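You operate a simulated robot arm through the tools that you are given. There is no shell and no other tool.

Carry out the task below with a simulated two-armed robot. There is one attempt and no reset: what you move stays moved.

Task
Raise the music rest and latch the chord written on it.
Fine: HOLD goes on before the keys, one press each; no other note is lit; leave the other controls alone.
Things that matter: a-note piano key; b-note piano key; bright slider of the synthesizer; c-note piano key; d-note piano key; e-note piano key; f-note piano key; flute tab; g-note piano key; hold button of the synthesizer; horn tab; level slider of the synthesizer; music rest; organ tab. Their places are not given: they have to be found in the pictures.

It is judged by the outcome, as a careful person would: the job done as asked, and still so three seconds after it is handed in. It fails if anything else is knocked over, pushed out of place, dropped, spilled or broken.

Robot
Two 6-joint arms with two-finger parallel grippers on one trunk that stands fixed in place. Base frame: the origin is at the foot of the trunk, x ahead of it, y to its left, z up. Readings come in mm, rad, newtons and seconds.
The left shoulder is at [280, 185, 1080], the right one opposite. With the tool pointing down near the work surface each hand reaches from about 540 to 920 mm from the base axis, measured 20 degrees to its own side. Payload 1.57 kg a hand.
Tool frame (each hand has its own): the origin (TCP) lies between the finger pads and is the grasp point; the fingertips stand 30 mm ahead of it; z points along the fingers, y is the line along which they close. Largest opening 80 mm; finger width 17, thickness 12; the body of the gripper, 40 by 82 mm, starts 80 mm behind the TCP.
Orientation is that of the tool frame in the base frame, as a unit quaternion [x, y, z, w]. With the fingers straight down and closing along the base's y, the tool's x points along the base's -x, its y along +y and its z along -z.

Tools
- The arms move only by the tool jog_arm. It takes "left_motion", "right_motion" or both (then of equal length, played together; a hand with none holds still); each is a list of rows, each an object (a shift or turn left out is 0, a gripper value left out holds the last) with "rot": the turn, a rotation vector about the base's x, y, z in rad, a list of three; "dp": the shift along the base's x, y, z in mm, a list of three; "gripper": the finger opening in mm, from 0 to 80. In form: [{"rot": [ax, ay, az], "dp": [x, y, z], "gripper": gripper}, ...]. A call has 1 to 20 rows; each row is the pose to reach, as a shift and turn from the pose commanded when the call began. Each row takes 0.2 s and may step no farther than 50 mm and 0.15 rad from the row before; otherwise, or with a gripper value out of range, the whole call is refused. A pose out of reach is approached as far as the arm can. The call stops where the force on the tool passes 80 N (or 10 N more than at its start, if that is more) or the arm is blocked; 0.2 s more then pass. Each finger travels about 153 mm/s and halts on what it meets, pressing with about 39 N; the grip force reading is that of the motor and also rises with nothing between the fingers. The clock runs only during rows and for 0.2 s after the last one: add rows that repeat a pose to give the fingers time. It gives the time, the measured TCP pose, the force on the tool (base axes), the opening and the grip force at its end, in the units of the frame above (readings bear some noise), with the torque about the TCP (base axes, N m) and any sound that the robot's microphone picked up.
- Cameras (640 x 400 px; columns grow to the right, rows downward): "scene" is now at [215.7, -57.8, 1515.6]; the picture's right is [-0.76, -0.65, 0.00], its down [-0.55, 0.64, -0.54] and it looks along [0.35, -0.41, -0.84] (base axes); focal length 312 px, centre (320, 200). "left" rides on the left gripper at [72, 7, -122] in its tool frame; the picture's right is [-0.09, 1.00, 0.00], its down [-0.84, -0.08, -0.54] and it looks along [-0.54, -0.05, 0.84] (tool axes); focal length 238 px, centre (320, 200). "right" rides on the right gripper at [72, -7, -122] in its tool frame; the picture's right is [0.09, 1.00, 0.00], its down [-0.84, 0.08, -0.54] and it looks along [-0.54, 0.05, 0.84] (tool axes); focal length 238 px, centre (320, 200).
- snapshot(camera): a new picture of that camera. The clock stands still meanwhile.
- slide_trunk(by): slides the trunk up (or, below 0, down) by that many mm; the arms and the scene camera ride with it, the base frame stays. It gives what a move gives, with no picture.
- pan_tilt(pan, tilt): turns the head with the scene camera to pan (to the left, within 1.501 rad either way) and tilt (down, from -0.506 to 1.204), counted from straight ahead of the robot. It gives what a move gives.
- measure_at(camera, pixels): for up to 12 pixels [column, row] of the newest picture of that camera ("zoom" is the newest enlarged one), the place [x, y, z] in the base frame of the surface seen there, good to about 3 mm, but the place of the scene camera against the robot may be out by one fixed shift of up to 18 mm in any direction. The clock stands still meanwhile.
- enlarge(camera, box): a new picture of the part [left, top, right, bottom] of that camera's present view, enlarged. The clock stands still meanwhile.
- sign_off(): hands the job in; it is judged then, once.

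Open the grippers and draw the arms clear of the work before you hand the job in, unless the task says otherwise.

The tools are called after "Request:" as a command line: name --argument value ..., lists and objects as JSON in quotes. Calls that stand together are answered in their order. jog_arm: Moves the arms, as the interface text tells. Its arguments: {"type":"object","properties":{"left_motion":{"type":"array"},"right_motion":{"type":"array"}},"required":[]} The other tools are called the same way: slide_trunk (by) moves the trunk up or down; pan_tilt (pan, tilt) turns the head that bears the scene camera; snapshot (camera) takes a picture; measure_at (camera, pixels) gives the place of the surface under pixels of a picture; enlarge (camera, box) takes an enlarged picture of a part of a camera's view; sign_off () hands the job in.

At the start:

```text
clock: 0.0
left_tool_pos: [560.1, -49.0, 1054.8]
left_tcp_rot: [0.001, 1.0, 0.0, 0.0]
left_wrist_force: [-0.2, 0.2, 0.4]
left_wrist_torque: [0.02, 0.04, 0.01]
left_finger_gap: 80.1
left_grip_force: 0.0
right_tool_pos: [376.1, -504.3, 1095.4]
right_tcp_rot: [0.0, 1.0, -0.001, 0.0]
right_wrist_force: [-0.1, -0.8, 0.2]
right_wrist_torque: [0.0, 0.03, 0.0]
right_finger_gap: 80.1
right_grip_force: 0.0
trunk travel left (down, up): [-775.0, 215.0]
head pan, tilt (commanded): [-0.862, 1.005]
```

scene: 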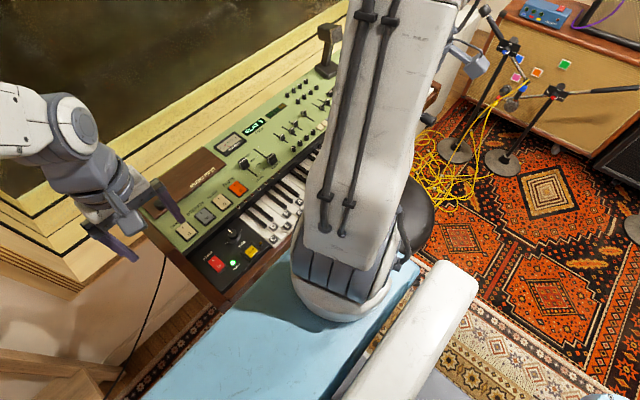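
right: 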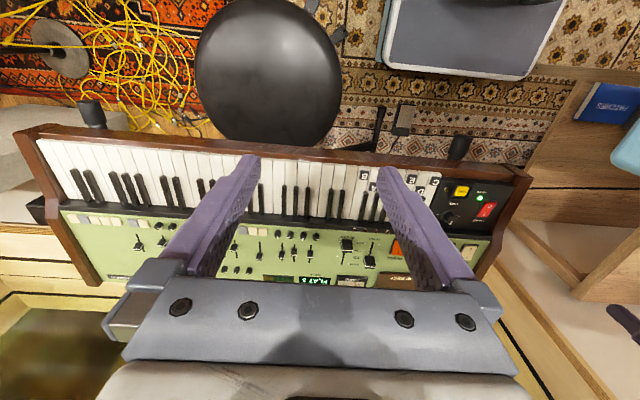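
left: 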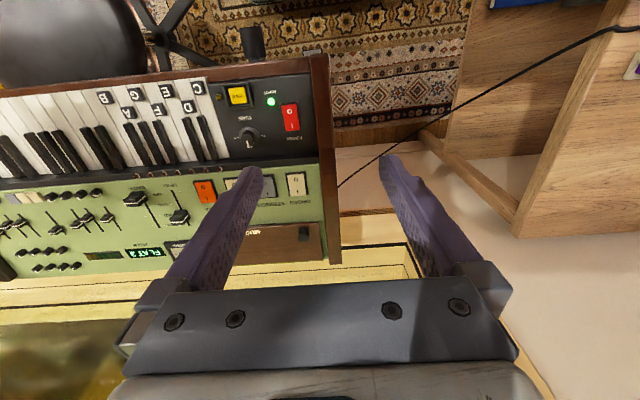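

The scene picture shows the synthesizer with its left end near (200,240), and the left arm hiding its middle; the left-hand picture shows lettered keys near (100-200,100). I take enlarged views of these to read labels.

Request:
enlarge --camera "left" --box '[80, 60, 340, 222]'

Request:
enlarge --camera "scene" --box '[130, 80, 350, 300]'

Request:
enlarge --camera "left" --box '[0, 160, 340, 290]'

```text
2.46 times, centred on (210, 141) of left
```

zoom: 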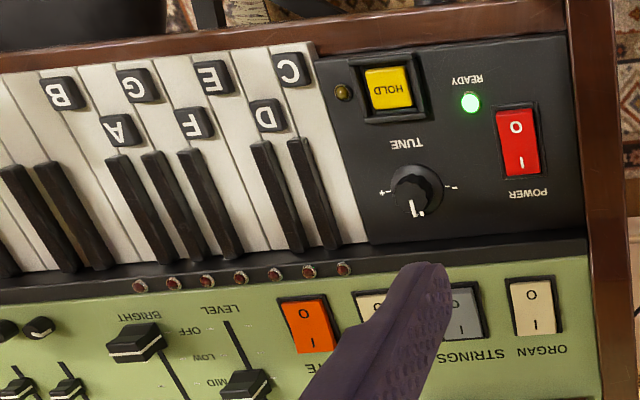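

```text
1.82 times, centred on (240, 190) of scene
```

zoom: 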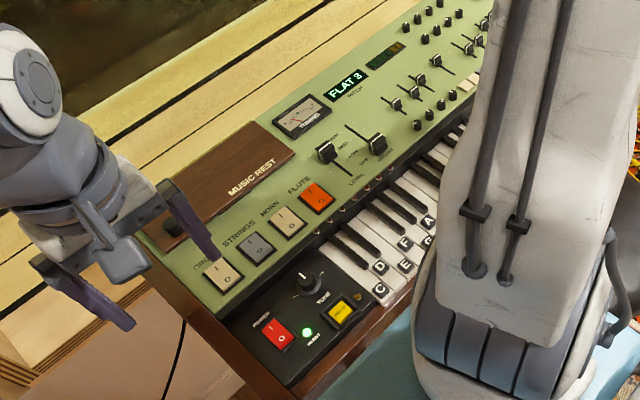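

```text
1.88 times, centred on (170, 225) of left
```

zoom: 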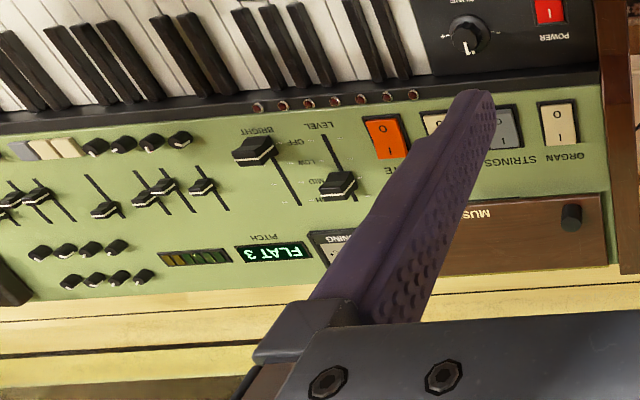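

The left picture shows the lettered keys, HOLD button (237,94), tabs and the music rest panel (about 270,240). I measure these places with the left camera.

Request:
enlarge --camera "left" --box '[80, 60, 340, 222]'

Request:
measure_at --camera "left" --pixels '[[237, 94], [198, 88], [190, 106], [167, 91], [159, 110], [136, 95], [129, 113], [105, 98], [303, 232], [290, 260], [240, 255], [325, 255]]'

Request:
measure_at --camera "left" --pixels '[[320, 60], [335, 262], [205, 190], [296, 185], [178, 216], [135, 199], [275, 225], [280, 265], [303, 236], [262, 245], [230, 130], [100, 160]]'

```text
2.46 times, centred on (210, 141) of left
```

zoom: 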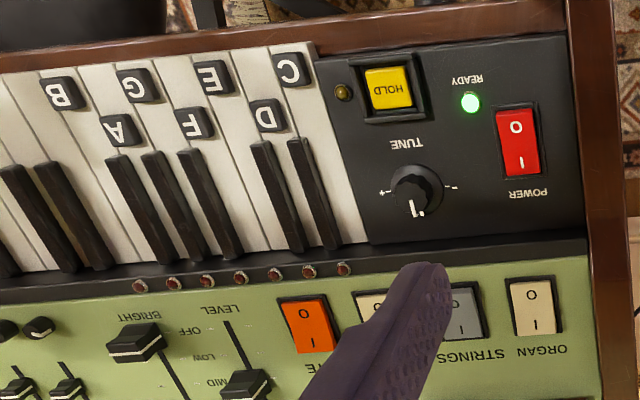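

```text
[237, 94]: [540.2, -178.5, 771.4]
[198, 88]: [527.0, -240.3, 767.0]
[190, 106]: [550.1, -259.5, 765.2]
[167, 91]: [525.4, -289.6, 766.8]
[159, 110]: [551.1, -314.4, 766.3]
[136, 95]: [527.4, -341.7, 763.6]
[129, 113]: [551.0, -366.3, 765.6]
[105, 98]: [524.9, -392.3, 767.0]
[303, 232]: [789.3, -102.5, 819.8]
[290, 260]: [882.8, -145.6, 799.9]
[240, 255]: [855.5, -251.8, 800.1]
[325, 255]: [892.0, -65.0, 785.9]
```

```text
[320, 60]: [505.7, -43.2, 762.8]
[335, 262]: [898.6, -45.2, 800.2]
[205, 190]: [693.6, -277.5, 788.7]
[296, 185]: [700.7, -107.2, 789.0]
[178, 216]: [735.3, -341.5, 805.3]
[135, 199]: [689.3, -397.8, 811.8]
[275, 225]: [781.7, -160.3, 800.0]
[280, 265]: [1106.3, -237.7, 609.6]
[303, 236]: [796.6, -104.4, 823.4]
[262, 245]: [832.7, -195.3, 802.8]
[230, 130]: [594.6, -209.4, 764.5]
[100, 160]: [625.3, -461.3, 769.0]
```

I measure around the right arm in the scene picture (470,55), (505,45) to know what is near it before moving anything.

Request:
measure_at --camera "scene" --pixels '[[470, 58], [478, 65], [505, 45], [510, 103], [555, 92], [485, 10], [328, 50], [430, 95], [400, 240], [345, 270], [120, 220], [80, 190]]'

Request:
pan_tilt --pan -0.3 --tilt 0.85

Request:
snapshot --camera "scene"

```text
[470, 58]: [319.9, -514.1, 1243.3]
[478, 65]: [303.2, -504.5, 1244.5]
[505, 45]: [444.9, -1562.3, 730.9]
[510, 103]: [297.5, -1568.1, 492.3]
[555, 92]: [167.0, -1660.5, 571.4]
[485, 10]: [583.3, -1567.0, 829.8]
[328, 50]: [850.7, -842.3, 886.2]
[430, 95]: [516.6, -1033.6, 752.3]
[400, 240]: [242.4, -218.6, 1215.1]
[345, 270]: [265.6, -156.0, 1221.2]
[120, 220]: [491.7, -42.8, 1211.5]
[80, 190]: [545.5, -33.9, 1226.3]
```

```text
clock: 1.0
left_tool_pos: [559.5, -49.6, 1054.9]
left_tcp_rot: [0.001, 1.0, 0.0, -0.001]
left_wrist_force: [0.3, 0.0, -0.3]
left_wrist_torque: [-0.02, -0.03, 0.01]
left_finger_gap: 80.1
left_grip_force: 0.0
right_tool_pos: [376.5, -503.8, 1094.5]
right_tcp_rot: [0.0, 1.0, 0.0, 0.0]
right_wrist_force: [0.0, 0.7, -0.3]
right_wrist_torque: [-0.03, 0.0, -0.05]
right_finger_gap: 80.0
right_grip_force: 0.0
trunk travel left (down, up): [-775.0, 215.0]
head pan, tilt (commanded): [-0.3, 0.85]
```

```text
taken
```

scene: 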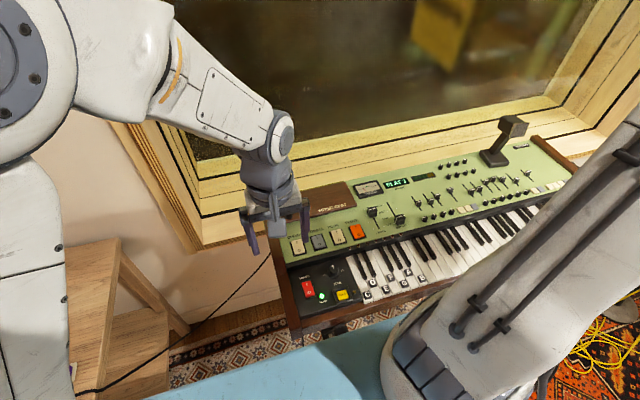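

The view is good; the left hand hides part of the music rest at (330,200). I draw the left hand back toward the robot's left, over free space, for a clear look.

Request:
jog_arm --left_motion '[{"dp": [-10, 45, 10]}, {"dp": [-20, 90, 20]}, {"dp": [-30, 135, 30]}, {"dp": [-40, 180, 40]}, {"dp": [-40, 200, 40]}]'

Request:
pan_tilt --pan -0.4 --tilt 0.85

Request:
snapshot --camera "scene"

Request:
enlarge --camera "scene" --box '[260, 140, 480, 320]'

```text
clock: 2.2
left_tool_pos: [520.3, 152.2, 1094.4]
left_tcp_rot: [0.002, 1.0, 0.0, 0.0]
left_wrist_force: [0.2, 0.2, -0.4]
left_wrist_torque: [0.0, 0.01, 0.0]
left_finger_gap: 80.0
left_grip_force: 0.0
right_tool_pos: [375.4, -503.8, 1094.2]
right_tcp_rot: [0.0, 1.0, 0.0, 0.0]
right_wrist_force: [-0.1, -0.4, -0.6]
right_wrist_torque: [-0.02, -0.02, -0.02]
right_finger_gap: 80.2
right_grip_force: 0.2
trunk travel left (down, up): [-775.0, 215.0]
head pan, tilt (commanded): [-0.3, 0.85]
```

```text
clock: 2.8
left_tool_pos: [520.5, 150.9, 1095.4]
left_tcp_rot: [0.001, 1.0, 0.0, 0.0]
left_wrist_force: [-0.1, -0.1, 0.2]
left_wrist_torque: [-0.03, -0.03, 0.01]
left_finger_gap: 79.9
left_grip_force: 0.1
right_tool_pos: [375.6, -504.1, 1095.2]
right_tcp_rot: [0.001, 1.0, 0.0, 0.0]
right_wrist_force: [0.0, 0.3, 0.6]
right_wrist_torque: [0.02, -0.02, -0.02]
right_finger_gap: 79.9
right_grip_force: 0.1
trunk travel left (down, up): [-775.0, 215.0]
head pan, tilt (commanded): [-0.4, 0.85]
```

```text
taken
```

scene: 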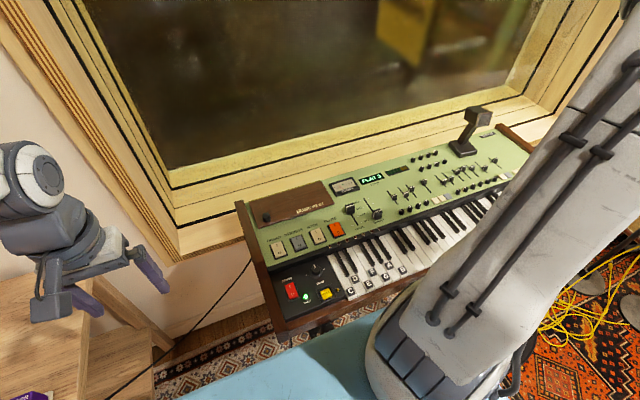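

```text
2.22 times, centred on (370, 230) of scene
```

zoom: 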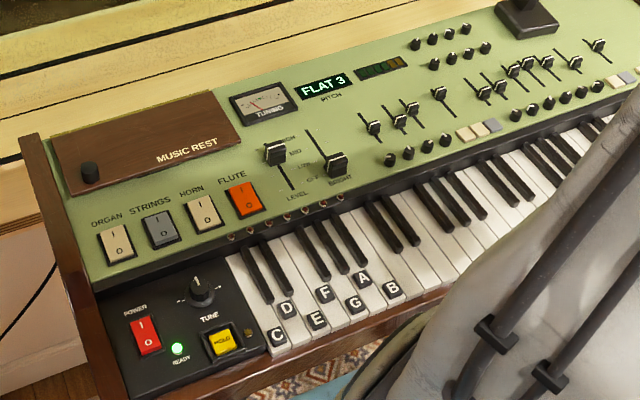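

The rest is a flat wooden panel with a knob at its front-left corner, zoom (90,172). I measure its corners and the knob, and also take a right-camera view for comparison.

Request:
measure_at --camera "zoom" --pixels '[[70, 195], [243, 139], [208, 91], [52, 140], [90, 165], [88, 180], [100, 175], [60, 165], [223, 343], [277, 335], [30, 130], [180, 100]]'

Request:
enlarge --camera "scene" --box '[230, 170, 350, 250]'

Request:
snapshot --camera "left"

```text
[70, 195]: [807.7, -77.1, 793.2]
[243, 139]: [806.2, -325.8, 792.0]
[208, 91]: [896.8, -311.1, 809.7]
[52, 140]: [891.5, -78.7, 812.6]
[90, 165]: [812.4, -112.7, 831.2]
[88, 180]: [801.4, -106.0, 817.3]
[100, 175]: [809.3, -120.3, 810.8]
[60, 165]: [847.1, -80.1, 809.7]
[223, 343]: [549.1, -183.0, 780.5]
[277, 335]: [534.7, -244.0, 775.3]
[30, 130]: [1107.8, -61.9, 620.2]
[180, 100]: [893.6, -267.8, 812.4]
```

```text
5.00 times, centred on (290, 210) of scene
```

zoom: 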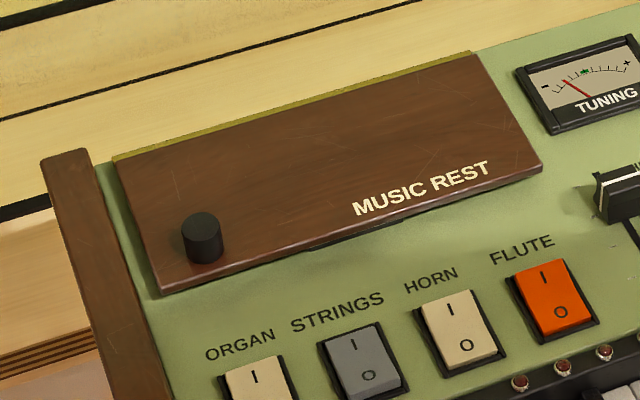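

```text
taken
```

left: 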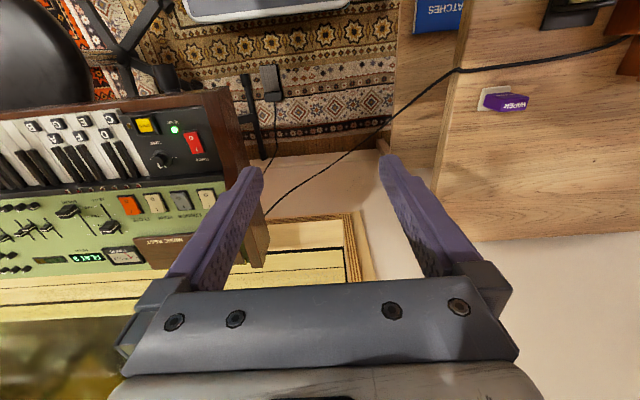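

Comparing HOLD and C in both cameras, the scene camera reads about (+8,-4,+9) too much, so the knob is near (803,-107,823) and the panel is hinged at its rear edge (x≈885). The right arm reaches it better, so I bring the right hand above the rest for a close look.

Request:
jog_arm --right_motion '[{"dp": [26, 31, -4]}, {"dp": [52, 62, -8]}, {"dp": [78, 93, -12]}, {"dp": [105, 124, -16]}, {"dp": [131, 155, -20]}, {"dp": [157, 186, -25]}, {"dp": [183, 217, -30]}, {"dp": [209, 248, -35]}, {"dp": [235, 279, -40]}, {"dp": [262, 310, -45]}, {"dp": [288, 341, -50]}, {"dp": [314, 372, -55]}]'

Request:
snapshot --camera "right"

Request:
snapshot --camera "scene"

```text
clock: 5.4
left_tool_pos: [520.9, 151.2, 1094.5]
left_tcp_rot: [0.001, 1.0, 0.001, 0.0]
left_wrist_force: [-0.1, -1.6, -0.1]
left_wrist_torque: [0.01, -0.03, -0.01]
left_finger_gap: 79.9
left_grip_force: 0.0
right_tool_pos: [689.8, -132.6, 1041.0]
right_tcp_rot: [0.001, 1.0, 0.0, 0.0]
right_wrist_force: [-1.0, 0.1, 0.1]
right_wrist_torque: [0.02, 0.03, -0.04]
right_finger_gap: 80.1
right_grip_force: 0.0
trunk travel left (down, up): [-775.0, 215.0]
head pan, tilt (commanded): [-0.4, 0.85]
```

```text
taken
```

right: 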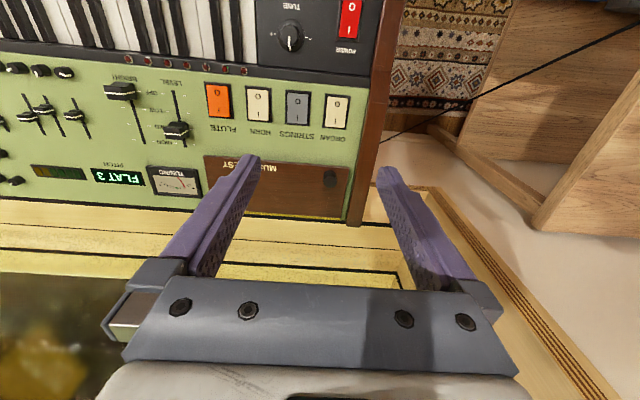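

```text
taken
```

scene: 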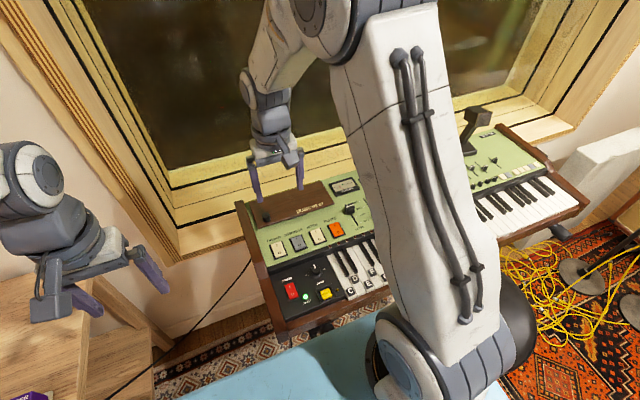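

The right picture now shows the whole rest: panel from (205,157) to (350,217), knob at (330,178). I measure its edges and the knob.

Request:
measure_at --camera "right" --pixels '[[330, 177], [330, 184], [300, 165], [300, 170], [300, 185], [300, 205], [300, 215], [300, 160], [349, 190], [345, 170], [340, 215], [354, 205]]'

Request:
enlarge --camera "right" --box '[240, 130, 400, 230]'

```text
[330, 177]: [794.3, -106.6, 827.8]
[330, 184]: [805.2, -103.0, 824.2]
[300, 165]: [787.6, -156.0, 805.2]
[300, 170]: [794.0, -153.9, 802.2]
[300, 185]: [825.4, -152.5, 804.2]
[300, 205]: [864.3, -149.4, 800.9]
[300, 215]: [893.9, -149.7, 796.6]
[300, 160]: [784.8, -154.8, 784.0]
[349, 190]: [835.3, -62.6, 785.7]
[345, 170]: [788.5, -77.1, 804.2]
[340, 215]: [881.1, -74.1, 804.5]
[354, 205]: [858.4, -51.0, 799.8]
```

```text
4.00 times, centred on (320, 180) of right
```

zoom: 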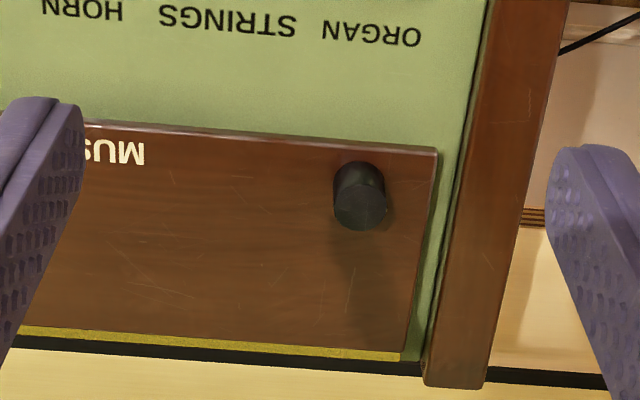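

The brass hinge runs along the rear edge (x≈886), the panel top is at z≈803 and the knob top near z≈825. I measure the knob's edges in the enlarged view and the wall behind.

Request:
measure_at --camera "zoom" --pixels '[[338, 205], [383, 205], [360, 190], [360, 227], [358, 208], [350, 170], [375, 148], [100, 350], [250, 340], [250, 131], [250, 140], [500, 200]]'

Request:
measure_at --camera "right" --pixels '[[300, 240], [300, 260], [100, 220], [100, 250], [100, 330], [370, 160], [440, 200]]'

```text
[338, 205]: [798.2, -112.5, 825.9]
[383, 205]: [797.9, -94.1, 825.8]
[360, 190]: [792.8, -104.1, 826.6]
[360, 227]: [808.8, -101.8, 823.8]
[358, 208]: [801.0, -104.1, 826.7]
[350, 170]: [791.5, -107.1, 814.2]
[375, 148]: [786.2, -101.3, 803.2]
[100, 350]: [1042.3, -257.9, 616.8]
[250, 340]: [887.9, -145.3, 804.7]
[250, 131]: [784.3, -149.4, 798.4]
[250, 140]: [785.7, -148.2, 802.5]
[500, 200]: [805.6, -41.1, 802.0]
```

```text
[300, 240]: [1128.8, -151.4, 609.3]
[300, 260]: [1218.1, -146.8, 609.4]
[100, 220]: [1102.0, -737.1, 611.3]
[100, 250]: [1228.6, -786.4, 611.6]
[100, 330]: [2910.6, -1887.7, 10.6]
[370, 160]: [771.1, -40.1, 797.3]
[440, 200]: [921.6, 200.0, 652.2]
```

The knob centre is at about (801,-104), top z≈825, width ~19 mm. I move the right hand over it with the fingers at 50 mm and stop at tips ~35 mm above for a check.

Request:
jog_arm --right_motion '[{"dp": [37, 9, -10], "gripper": 50}, {"dp": [74, 18, -20], "gripper": 50}, {"dp": [111, 28, -30], "gripper": 50}, {"dp": [111, 28, -75], "gripper": 50}, {"dp": [111, 28, -120], "gripper": 50}, {"dp": [111, 28, -145], "gripper": 50}]'

Request:
snapshot --camera "right"

Request:
snapshot --camera "scene"

```text
clock: 6.8
left_tool_pos: [521.5, 151.1, 1094.2]
left_tcp_rot: [0.001, 1.0, 0.0, 0.001]
left_wrist_force: [-0.1, 0.0, 0.2]
left_wrist_torque: [-0.01, 0.0, -0.04]
left_finger_gap: 79.8
left_grip_force: 0.1
right_tool_pos: [802.2, -103.0, 894.0]
right_tcp_rot: [-0.001, 1.0, 0.0, 0.0]
right_wrist_force: [-1.0, -0.7, 0.5]
right_wrist_torque: [0.01, 0.05, -0.01]
right_finger_gap: 49.7
right_grip_force: 0.1
trunk travel left (down, up): [-775.0, 215.0]
head pan, tilt (commanded): [-0.4, 0.85]
```

```text
taken
```

right: 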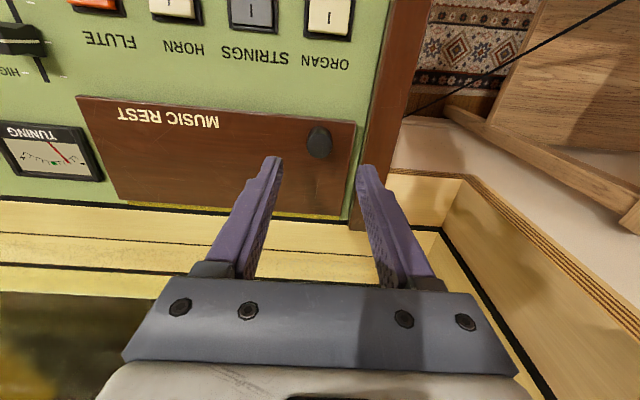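

```text
taken
```

scene: 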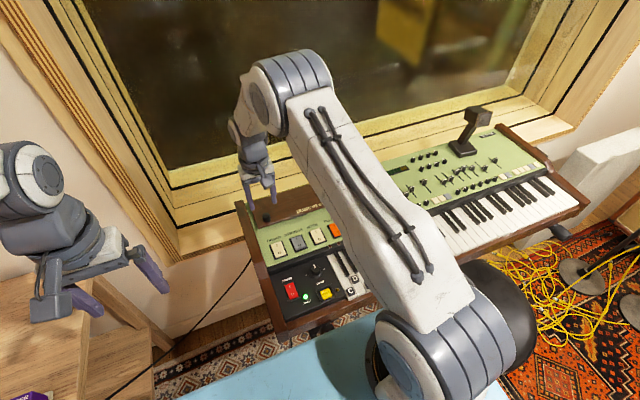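

The fingers straddle the knob at (318,142) nicely. I lower the tips to about 5 mm above the panel and close on the knob.

Request:
jog_arm --right_motion '[{"dp": [0, 0, -30], "gripper": 50}, {"dp": [0, 0, -50], "gripper": 50}, {"dp": [0, 0, -57], "gripper": 50}, {"dp": [0, 0, -57], "gripper": 30}, {"dp": [0, 0, -57], "gripper": 10}, {"dp": [0, 0, -57], "gripper": 10}]'

Request:
snapshot --camera "right"

```text
clock: 8.2
left_tool_pos: [522.3, 150.6, 1094.1]
left_tcp_rot: [0.0, 1.0, 0.0, 0.0]
left_wrist_force: [-0.3, 0.1, -0.1]
left_wrist_torque: [-0.01, 0.04, 0.02]
left_finger_gap: 80.1
left_grip_force: 0.1
right_tool_pos: [801.4, -103.9, 836.6]
right_tcp_rot: [0.002, 1.0, 0.0, 0.001]
right_wrist_force: [0.5, -4.3, -1.4]
right_wrist_torque: [-0.12, 0.03, 0.01]
right_finger_gap: 21.3
right_grip_force: 34.5
trunk travel left (down, up): [-775.0, 215.0]
head pan, tilt (commanded): [-0.4, 0.85]
```

```text
taken
```

right: 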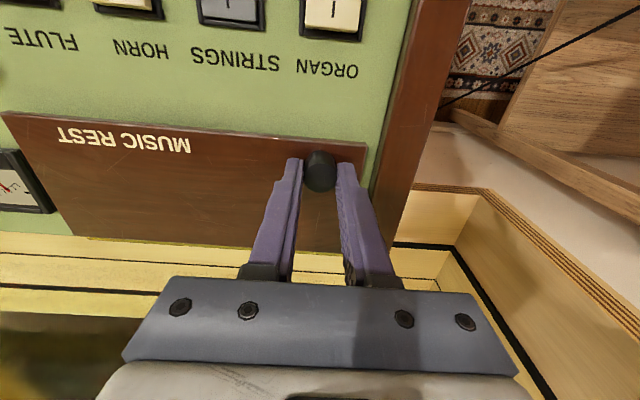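

The knob is held (gap 21.3 mm, 34 N). I lift along the hinge arc to about 20 degrees, letting the knob pivot between the pads, and check the forces.

Request:
jog_arm --right_motion '[{"dp": [1.9, 0, 7.5]}, {"dp": [4.4, 0, 14.7]}, {"dp": [7.6, 0, 21.6]}, {"dp": [11.3, 0, 28.3]}]'

Request:
snapshot --camera "right"

```text
clock: 9.2
left_tool_pos: [520.3, 151.3, 1094.3]
left_tcp_rot: [0.0, 1.0, -0.001, 0.0]
left_wrist_force: [-0.7, 0.9, -0.7]
left_wrist_torque: [0.02, 0.03, 0.04]
left_finger_gap: 80.1
left_grip_force: 0.0
right_tool_pos: [811.3, -103.3, 865.8]
right_tcp_rot: [0.0, 1.0, 0.0, -0.003]
right_wrist_force: [-9.6, -3.4, -7.8]
right_wrist_torque: [-0.05, 1.15, -0.02]
right_finger_gap: 21.4
right_grip_force: 34.2
trunk travel left (down, up): [-775.0, 215.0]
head pan, tilt (commanded): [-0.4, 0.85]
```

```text
taken
```

right: 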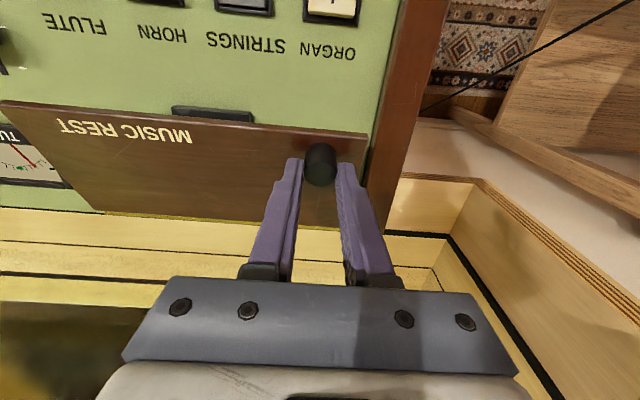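

The panel is rising freely (forces under 10 N). I continue the arc to about 50 degrees.

Request:
jog_arm --right_motion '[{"dp": [4.4, 0, 6.4]}, {"dp": [9.2, 0, 12.3]}, {"dp": [14.6, 0, 17.8]}, {"dp": [20.4, 0, 22.8]}, {"dp": [26.6, 0, 27.2]}, {"dp": [33.2, 0, 31.2]}]'

Request:
snapshot --camera "right"

Request:
snapshot --camera "scene"

```text
clock: 10.6
left_tool_pos: [520.5, 150.8, 1095.5]
left_tcp_rot: [0.001, 1.0, 0.0, 0.0]
left_wrist_force: [0.7, -0.7, 1.0]
left_wrist_torque: [0.01, -0.01, 0.0]
left_finger_gap: 79.9
left_grip_force: 0.0
right_tool_pos: [846.2, -103.8, 897.1]
right_tcp_rot: [-0.001, 1.0, -0.001, -0.002]
right_wrist_force: [-12.3, -0.3, -1.0]
right_wrist_torque: [-0.01, 1.19, 0.0]
right_finger_gap: 21.0
right_grip_force: 34.3
trunk travel left (down, up): [-775.0, 215.0]
head pan, tilt (commanded): [-0.4, 0.85]
```

```text
taken
```

right: 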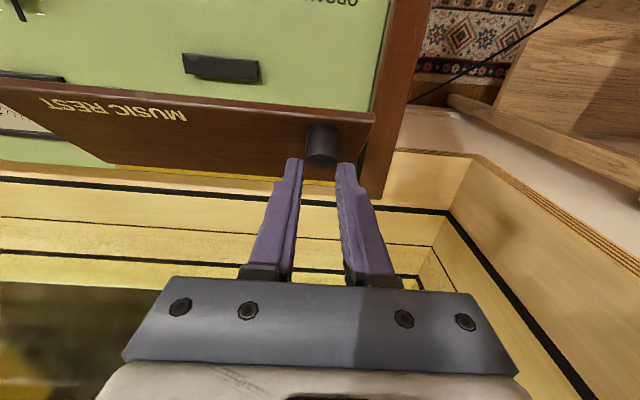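

```text
taken
```

scene: 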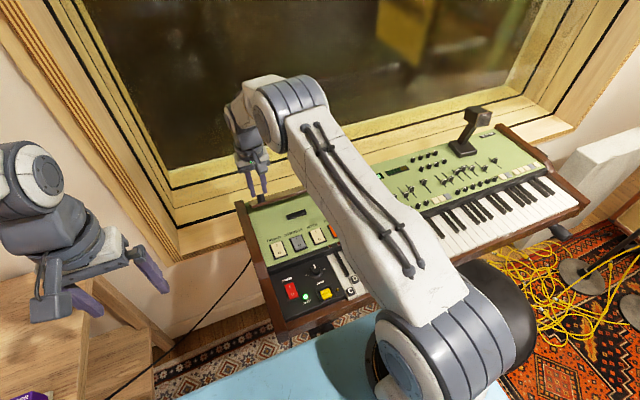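

The panel is about half open and forces stay low (12 N). I continue to about 75 degrees.

Request:
jog_arm --right_motion '[{"dp": [6.9, 0, 3.3]}, {"dp": [14.1, 0, 6.0]}, {"dp": [21.5, 0, 8.0]}, {"dp": [29.0, 0, 9.5]}, {"dp": [36.6, 0, 10.2]}]'

Request:
snapshot --camera "right"

Request:
snapshot --camera "scene"

```text
clock: 11.8
left_tool_pos: [522.1, 151.3, 1095.2]
left_tcp_rot: [0.0, 1.0, 0.0, 0.0]
left_wrist_force: [-0.3, -0.7, 0.0]
left_wrist_torque: [0.02, 0.0, 0.0]
left_finger_gap: 80.2
left_grip_force: 0.1
right_tool_pos: [882.9, -104.5, 909.2]
right_tcp_rot: [0.0, 1.0, 0.0, 0.0]
right_wrist_force: [-0.5, -1.1, 0.6]
right_wrist_torque: [-0.02, 0.01, 0.01]
right_finger_gap: 10.1
right_grip_force: 0.0
trunk travel left (down, up): [-775.0, 215.0]
head pan, tilt (commanded): [-0.4, 0.85]
```

```text
taken
```

right: 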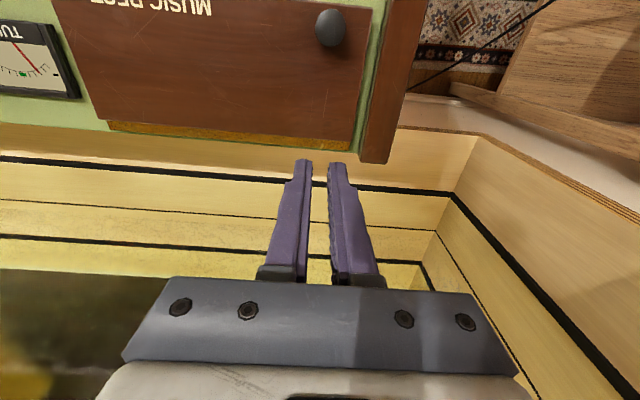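

```text
taken
```

scene: 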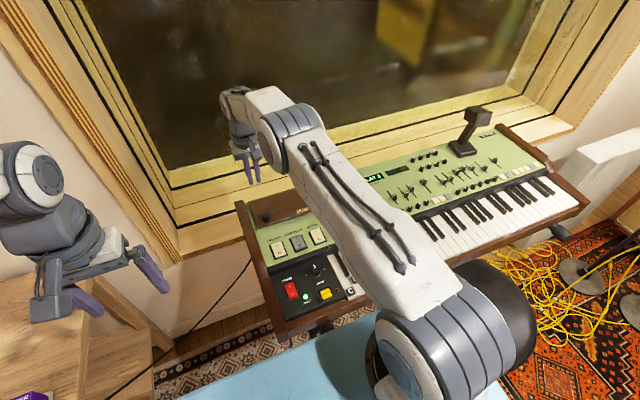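

The knob slipped out past about 55 degrees and the panel dropped flat again, so it does not hold by itself midway. New plan: the left hand lifts by the knob to ~45 degrees, and the right hand, coming from the front, pushes the underside up to the stop. First I draw the right hand up and back to the right.

Request:
jog_arm --right_motion '[{"dp": [-20, -10, 35], "gripper": 10}, {"dp": [-55, -35, 60]}, {"dp": [-90, -65, 75]}, {"dp": [-125, -95, 85]}, {"dp": [-160, -125, 95]}, {"dp": [-195, -155, 95]}, {"dp": [-230, -180, 95]}, {"dp": [-260, -200, 95]}]'

Request:
snapshot --camera "scene"

Request:
snapshot --camera "right"

```text
clock: 13.6
left_tool_pos: [520.5, 150.5, 1093.6]
left_tcp_rot: [-0.001, 1.0, 0.0, 0.0]
left_wrist_force: [0.1, -0.9, 0.2]
left_wrist_torque: [-0.02, 0.01, 0.0]
left_finger_gap: 79.8
left_grip_force: 0.0
right_tool_pos: [622.8, -304.6, 1001.7]
right_tcp_rot: [0.0, 1.0, 0.0, -0.001]
right_wrist_force: [-0.4, -0.6, 0.2]
right_wrist_torque: [-0.03, -0.03, 0.04]
right_finger_gap: 10.0
right_grip_force: 0.2
trunk travel left (down, up): [-775.0, 215.0]
head pan, tilt (commanded): [-0.4, 0.85]
```

```text
taken
```

scene: 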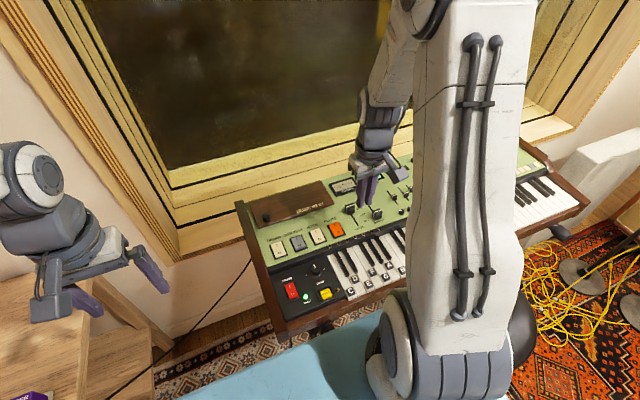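

```text
taken
```

right: 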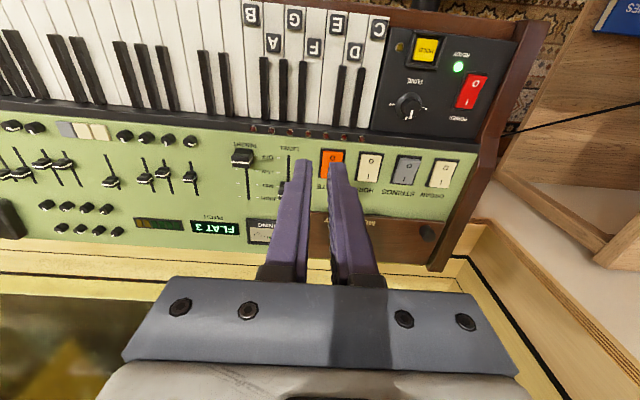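

The panel lies flat and intact. I bring the left hand to the knob with a 0.3 rad forward tilt (for reach), fingers at 50 mm, stopping above it.

Request:
jog_arm --left_motion '[{"dp": [27.3, -25.5, -10], "gripper": 50}, {"dp": [54.6, -51, -20]}, {"dp": [81.9, -76.5, -30]}, {"dp": [109.2, -102, -40], "rot": [0, -0.05, 0]}, {"dp": [136.5, -127.5, -50], "rot": [0, -0.1, 0]}, {"dp": [163.8, -153, -60], "rot": [0, -0.15, 0]}, {"dp": [191.1, -178.5, -70], "rot": [0, -0.2, 0]}, {"dp": [218.4, -204, -80], "rot": [0, -0.25, 0]}, {"dp": [245.7, -229.5, -90], "rot": [0, -0.3, 0]}, {"dp": [273, -255, -100], "rot": [0, -0.3, 0]}, {"dp": [273, -255, -145], "rot": [0, -0.3, 0]}, {"dp": [273, -255, -190], "rot": [0, -0.3, 0]}]'

Request:
snapshot --camera "left"

Request:
snapshot --camera "scene"

```text
clock: 16.2
left_tool_pos: [793.4, -104.7, 903.4]
left_tcp_rot: [0.001, 0.989, 0.0, 0.149]
left_wrist_force: [0.5, -0.3, 0.1]
left_wrist_torque: [0.05, -0.04, -0.03]
left_finger_gap: 49.7
left_grip_force: 0.0
right_tool_pos: [621.4, -304.2, 1002.9]
right_tcp_rot: [0.0, 1.0, 0.0, 0.0]
right_wrist_force: [-0.1, -0.7, 0.3]
right_wrist_torque: [0.03, 0.0, -0.01]
right_finger_gap: 10.1
right_grip_force: 0.1
trunk travel left (down, up): [-775.0, 215.0]
head pan, tilt (commanded): [-0.4, 0.85]
```

```text
taken
```

left: 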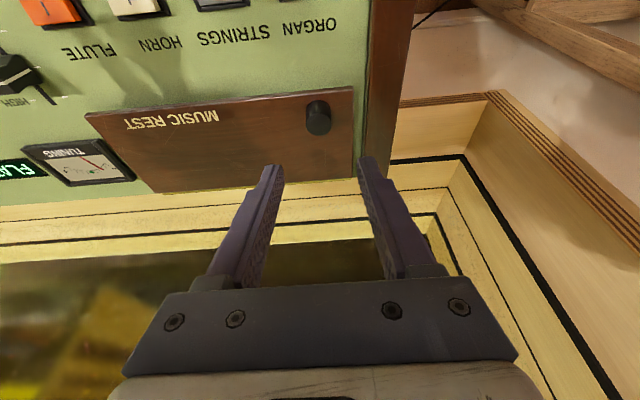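

```text
taken
```

scene: 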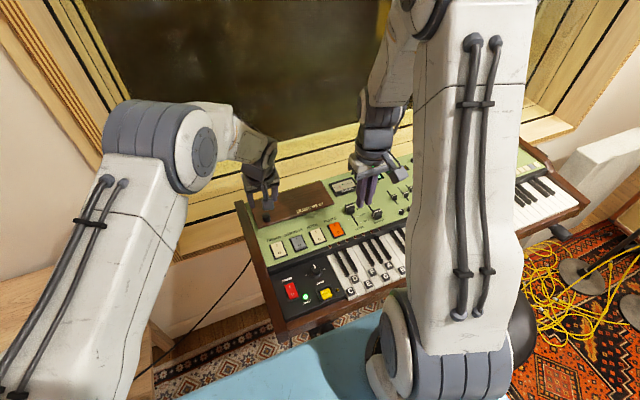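

Left fingers straddle the knob (318,117). I lower them around it and close.

Request:
jog_arm --left_motion '[{"dp": [0, 0, -30], "gripper": 50}, {"dp": [0, 0, -55], "gripper": 50}, {"dp": [0, 0, -67], "gripper": 50}, {"dp": [0, 0, -67], "gripper": 30}, {"dp": [0, 0, -67], "gripper": 10}, {"dp": [0, 0, -67], "gripper": 10}]'

Request:
snapshot --camera "left"

```text
clock: 17.6
left_tool_pos: [793.2, -104.9, 837.2]
left_tcp_rot: [0.001, 0.989, 0.0, 0.15]
left_wrist_force: [1.6, -1.3, -1.6]
left_wrist_torque: [0.0, 0.03, 0.04]
left_finger_gap: 21.2
left_grip_force: 34.5
right_tool_pos: [622.7, -304.5, 1001.3]
right_tcp_rot: [0.0, 1.0, 0.0, 0.0]
right_wrist_force: [0.2, -0.2, -0.4]
right_wrist_torque: [0.01, 0.0, -0.03]
right_finger_gap: 9.9
right_grip_force: 0.1
trunk travel left (down, up): [-775.0, 215.0]
head pan, tilt (commanded): [-0.4, 0.85]
```

```text
taken
```

left: 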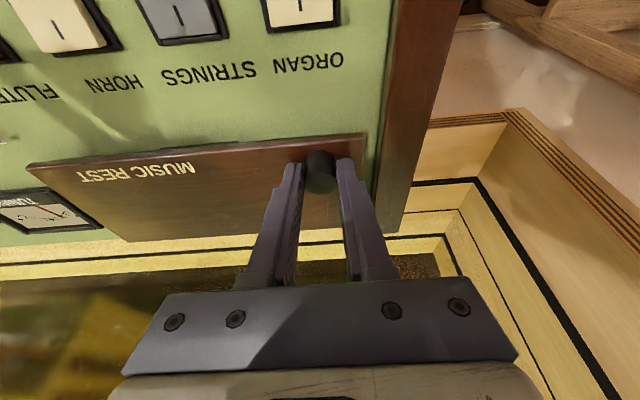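

Knob held by the left hand (21.2 mm, 34 N). I lift along the arc to about 40 degrees.

Request:
jog_arm --left_motion '[{"dp": [1.5, 0, 7.4]}, {"dp": [3.6, 0, 14.7]}, {"dp": [6.3, 0, 21.8]}, {"dp": [9.6, 0, 28.6]}, {"dp": [13.6, 0, 35.1]}, {"dp": [18, 0, 41.3]}, {"dp": [23, 0, 47]}, {"dp": [28.5, 0, 52.2]}]'

Request:
snapshot --camera "left"

Request:
snapshot --camera "right"

Request:
snapshot --camera "scene"

```text
clock: 19.4
left_tool_pos: [821.5, -103.0, 890.6]
left_tcp_rot: [0.001, 0.989, 0.0, 0.148]
left_wrist_force: [-9.2, -3.1, -6.7]
left_wrist_torque: [-0.22, 1.19, 0.06]
left_finger_gap: 21.2
left_grip_force: 34.0
right_tool_pos: [622.0, -304.4, 1001.1]
right_tcp_rot: [0.0, 1.0, 0.0, 0.0]
right_wrist_force: [0.1, 0.2, -0.3]
right_wrist_torque: [-0.02, -0.01, 0.02]
right_finger_gap: 10.0
right_grip_force: 0.1
trunk travel left (down, up): [-775.0, 215.0]
head pan, tilt (commanded): [-0.4, 0.85]
```

```text
taken
```

left: 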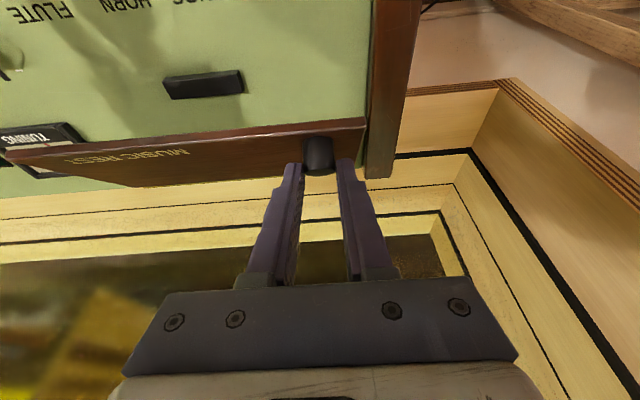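

```text
taken
```

right: 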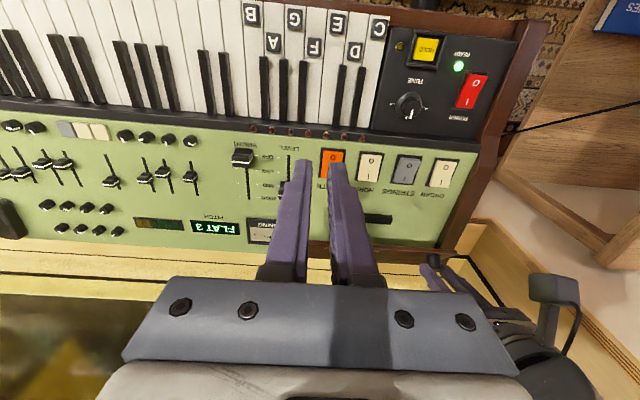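

```text
taken
```

scene: 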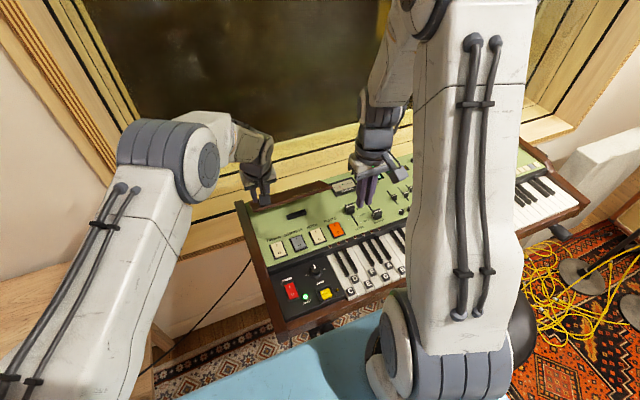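

The panel is up about 40 degrees. I measure its upper edge and the black bar on the deck in the left picture to place the right fingers.

Request:
measure_at --camera "left" --pixels '[[200, 150], [200, 143], [100, 152], [150, 180], [205, 84], [170, 90], [240, 78], [280, 135], [30, 157], [130, 110]]'

Request:
enlarge --camera "scene" --box '[230, 150, 430, 275]'

```text
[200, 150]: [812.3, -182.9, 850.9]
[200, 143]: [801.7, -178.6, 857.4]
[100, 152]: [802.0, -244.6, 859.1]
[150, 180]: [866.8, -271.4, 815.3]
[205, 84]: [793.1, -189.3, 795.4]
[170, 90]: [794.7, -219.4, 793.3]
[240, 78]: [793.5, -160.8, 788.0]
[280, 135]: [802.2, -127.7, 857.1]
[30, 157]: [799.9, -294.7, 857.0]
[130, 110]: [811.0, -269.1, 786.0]
```

```text
3.20 times, centred on (330, 212) of scene
```

zoom: 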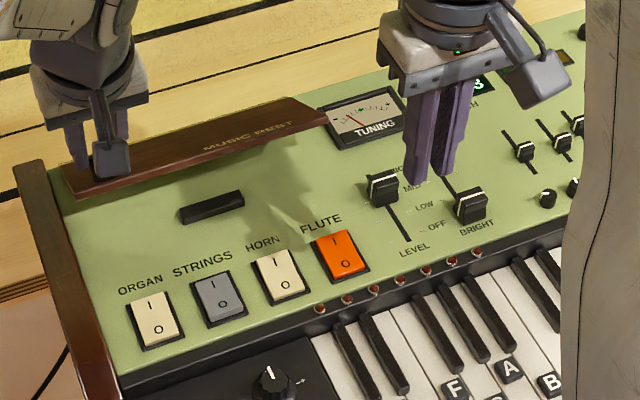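

The panel's raised front edge is at about (802, z 858), leaving ~60 mm below it. I bring the right hand, fingers closed and tilted 45 degrees forward, to just in front of the edge at y≈-240.

Request:
jog_arm --right_motion '[{"dp": [15, 10, -10], "rot": [0, -0.13, 0], "gripper": 0}, {"dp": [30, 20, -20], "rot": [0, -0.26, 0], "gripper": 0}, {"dp": [45, 30, -30], "rot": [0, -0.39, 0]}, {"dp": [60, 40, -45], "rot": [0, -0.52, 0]}, {"dp": [75, 52, -60], "rot": [0, -0.65, 0]}, {"dp": [90, 62, -80], "rot": [0, -0.785, 0]}, {"dp": [110, 64, -105], "rot": [0, -0.785, 0]}]'

Request:
snapshot --camera "right"

Request:
snapshot --camera "scene"

Request:
snapshot --camera "left"

```text
clock: 21.0
left_tool_pos: [821.3, -104.2, 890.1]
left_tcp_rot: [0.001, 0.989, 0.0, 0.149]
left_wrist_force: [-7.2, -0.9, -3.5]
left_wrist_torque: [-0.28, 0.8, -0.01]
left_finger_gap: 21.2
left_grip_force: 34.1
right_tool_pos: [765.4, -236.6, 917.5]
right_tcp_rot: [0.012, 0.927, 0.03, 0.374]
right_wrist_force: [-0.7, 1.3, 0.3]
right_wrist_torque: [-0.01, 0.0, 0.0]
right_finger_gap: 0.0
right_grip_force: 21.5
right hand out of reach, approached as far as the arm can: row 3, 4, 5, 6, 7
trunk travel left (down, up): [-775.0, 215.0]
head pan, tilt (commanded): [-0.4, 0.85]
```

```text
taken
```

right: 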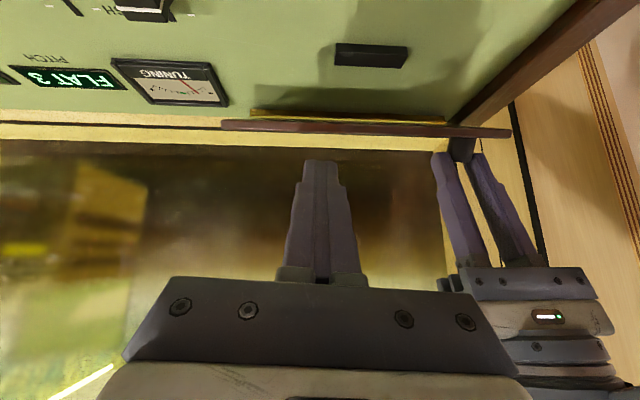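

```text
taken
```

scene: 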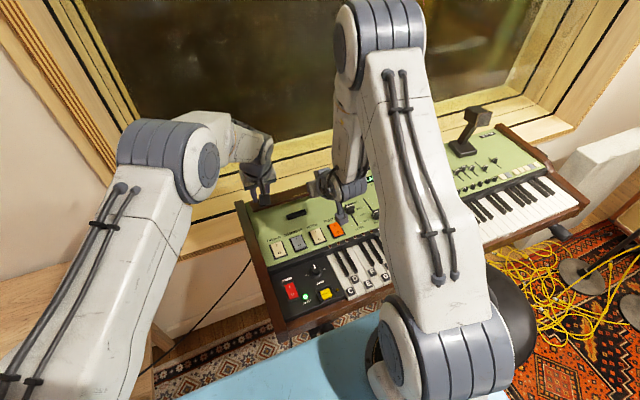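

```text
taken
```

left: 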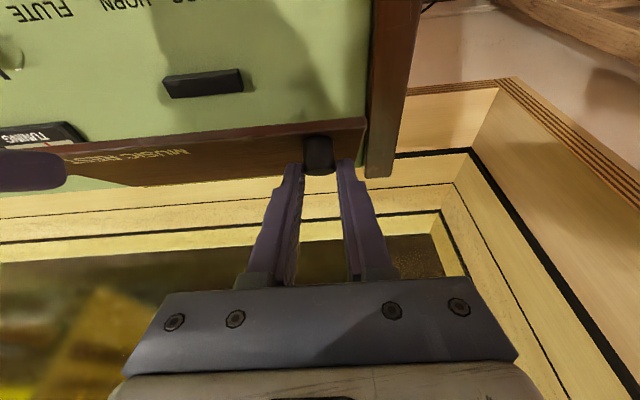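

The right hand stopped short at (765,-237,917): the commanded pose was too close in for that tilt, so it sits in front of and above the edge. I make a small test move forward and down to see the reachable poses.

Request:
jog_arm --right_motion '[{"dp": [35, 0, -10]}, {"dp": [35, 0, -20]}]'

```text
clock: 21.6
left_tool_pos: [821.8, -105.0, 891.0]
left_tcp_rot: [0.001, 0.989, 0.0, 0.15]
left_wrist_force: [-7.0, -0.8, -1.3]
left_wrist_torque: [-0.04, 0.65, 0.06]
left_finger_gap: 21.3
left_grip_force: 34.2
right_tool_pos: [799.2, -237.5, 898.1]
right_tcp_rot: [0.013, 0.928, 0.031, 0.372]
right_wrist_force: [-0.1, 0.4, -0.8]
right_wrist_torque: [0.04, 0.02, 0.03]
right_finger_gap: 0.0
right_grip_force: 21.5
trunk travel left (down, up): [-775.0, 215.0]
head pan, tilt (commanded): [-0.4, 0.85]
```

The moves are relative to the pose actually reached. Now I lower the fingertips in front of the panel edge and slide them beneath it, staying above z≈810.

Request:
jog_arm --right_motion '[{"dp": [-35, 0, 0]}, {"dp": [-40, 0, -20]}, {"dp": [-40, 0, -43]}, {"dp": [-30, 0, -55]}, {"dp": [-18, 0, -57]}]'

Request:
snapshot --camera "right"

Request:
snapshot --camera "left"

Request:
enlarge --camera "scene" --box '[230, 150, 430, 275]'

```text
clock: 22.7
left_tool_pos: [824.5, -101.0, 893.1]
left_tcp_rot: [0.0, 0.988, -0.001, 0.152]
left_wrist_force: [0.7, -0.3, 0.0]
left_wrist_torque: [0.0, -0.02, -0.02]
left_finger_gap: 10.0
left_grip_force: 0.1
right_tool_pos: [758.1, -233.7, 829.4]
right_tcp_rot: [0.018, 0.941, 0.04, 0.337]
right_wrist_force: [-19.7, -7.9, 1.0]
right_wrist_torque: [-0.09, 0.29, -0.2]
right_finger_gap: 0.0
right_grip_force: 21.3
right hand out of reach, approached as far as the arm can: row 2, 3, 4, 5
trunk travel left (down, up): [-775.0, 215.0]
head pan, tilt (commanded): [-0.4, 0.85]
stopped in row 5 (right hand): the force on the tool passed its limit at 86 N (the readings are from after the stop); the commanded pose is now the measured one
```

```text
taken
```

right: 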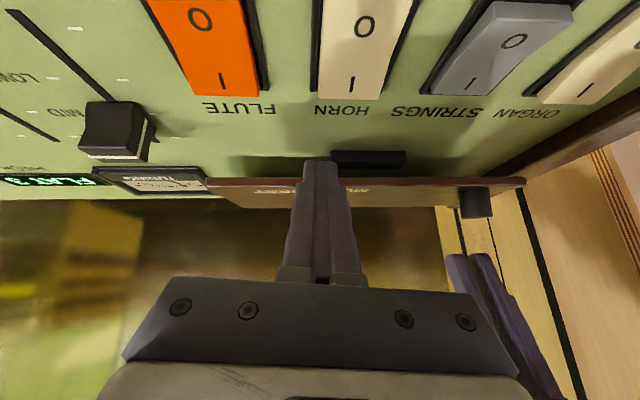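

```text
taken
```

left: 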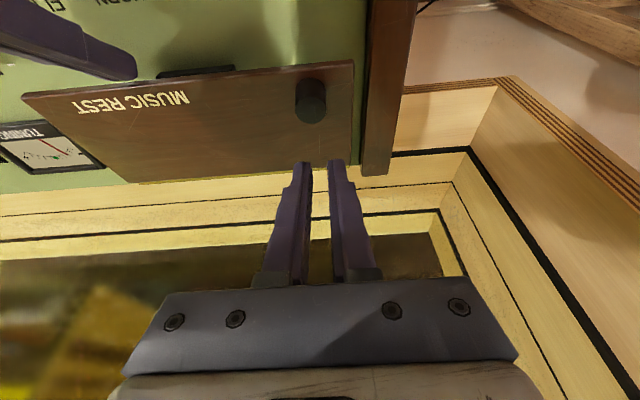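

```text
3.20 times, centred on (330, 212) of scene
```

zoom: 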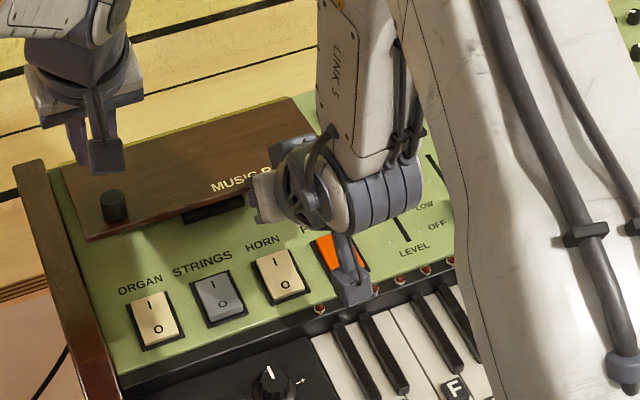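

The approach was distorted by the reach limit: the right finger met the panel (86 N stop) and the knob slipped from the left hand; the panel now seems propped low. I look closely before moving.

Request:
enlarge --camera "left" --box '[0, 0, 360, 200]'

Request:
enlarge --camera "right" --box '[180, 60, 560, 240]'

Request:
measure_at --camera "left" --pixels '[[200, 90], [200, 140], [100, 100], [250, 80], [300, 75], [130, 72], [120, 60], [60, 35], [310, 95], [340, 70], [60, 100], [190, 70]]'

```text
1.78 times, centred on (180, 100) of left
```

zoom: 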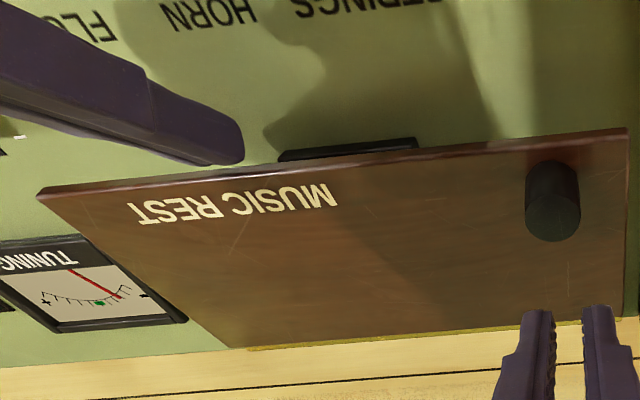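

```text
1.68 times, centred on (370, 150) of right
```

zoom: 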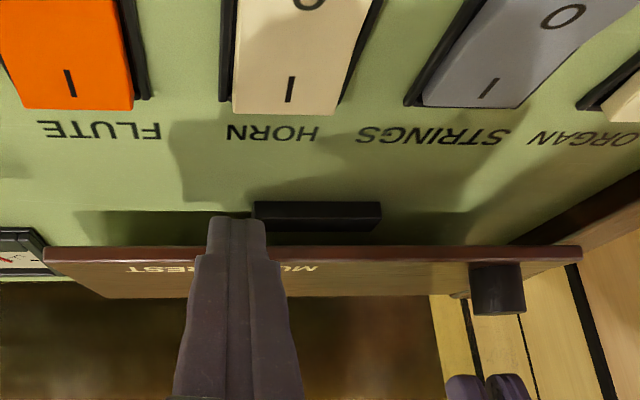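

```text
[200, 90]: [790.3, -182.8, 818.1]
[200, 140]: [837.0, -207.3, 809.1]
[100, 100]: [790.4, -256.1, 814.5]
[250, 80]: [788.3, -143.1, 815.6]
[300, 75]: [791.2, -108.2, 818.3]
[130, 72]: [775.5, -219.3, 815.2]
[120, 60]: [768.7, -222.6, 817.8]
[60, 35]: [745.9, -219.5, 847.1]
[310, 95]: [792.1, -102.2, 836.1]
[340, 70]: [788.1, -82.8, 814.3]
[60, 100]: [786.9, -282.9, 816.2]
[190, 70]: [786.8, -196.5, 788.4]
```

The panel is propped about 12 mm up on the right fingertip (front edge z≈815). The tilt limit of the right wrist came from the steep forearm; a lower trunk should flatten it. I check what the blue surface next to the trunk is first.

Request:
snapshot --camera "scene"

Request:
measure_at --camera "scene" --pixels '[[230, 370], [290, 340], [340, 325], [200, 395], [320, 390], [380, 310], [300, 325], [270, 395]]'

```text
taken
```

scene: 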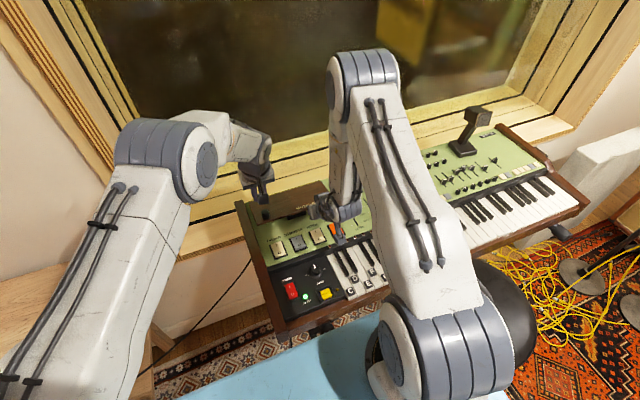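

```text
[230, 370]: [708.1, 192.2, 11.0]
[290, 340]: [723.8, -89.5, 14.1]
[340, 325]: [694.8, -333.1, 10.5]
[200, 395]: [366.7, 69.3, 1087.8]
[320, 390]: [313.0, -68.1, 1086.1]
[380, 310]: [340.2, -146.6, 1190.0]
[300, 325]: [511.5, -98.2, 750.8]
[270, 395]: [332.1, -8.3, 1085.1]
```

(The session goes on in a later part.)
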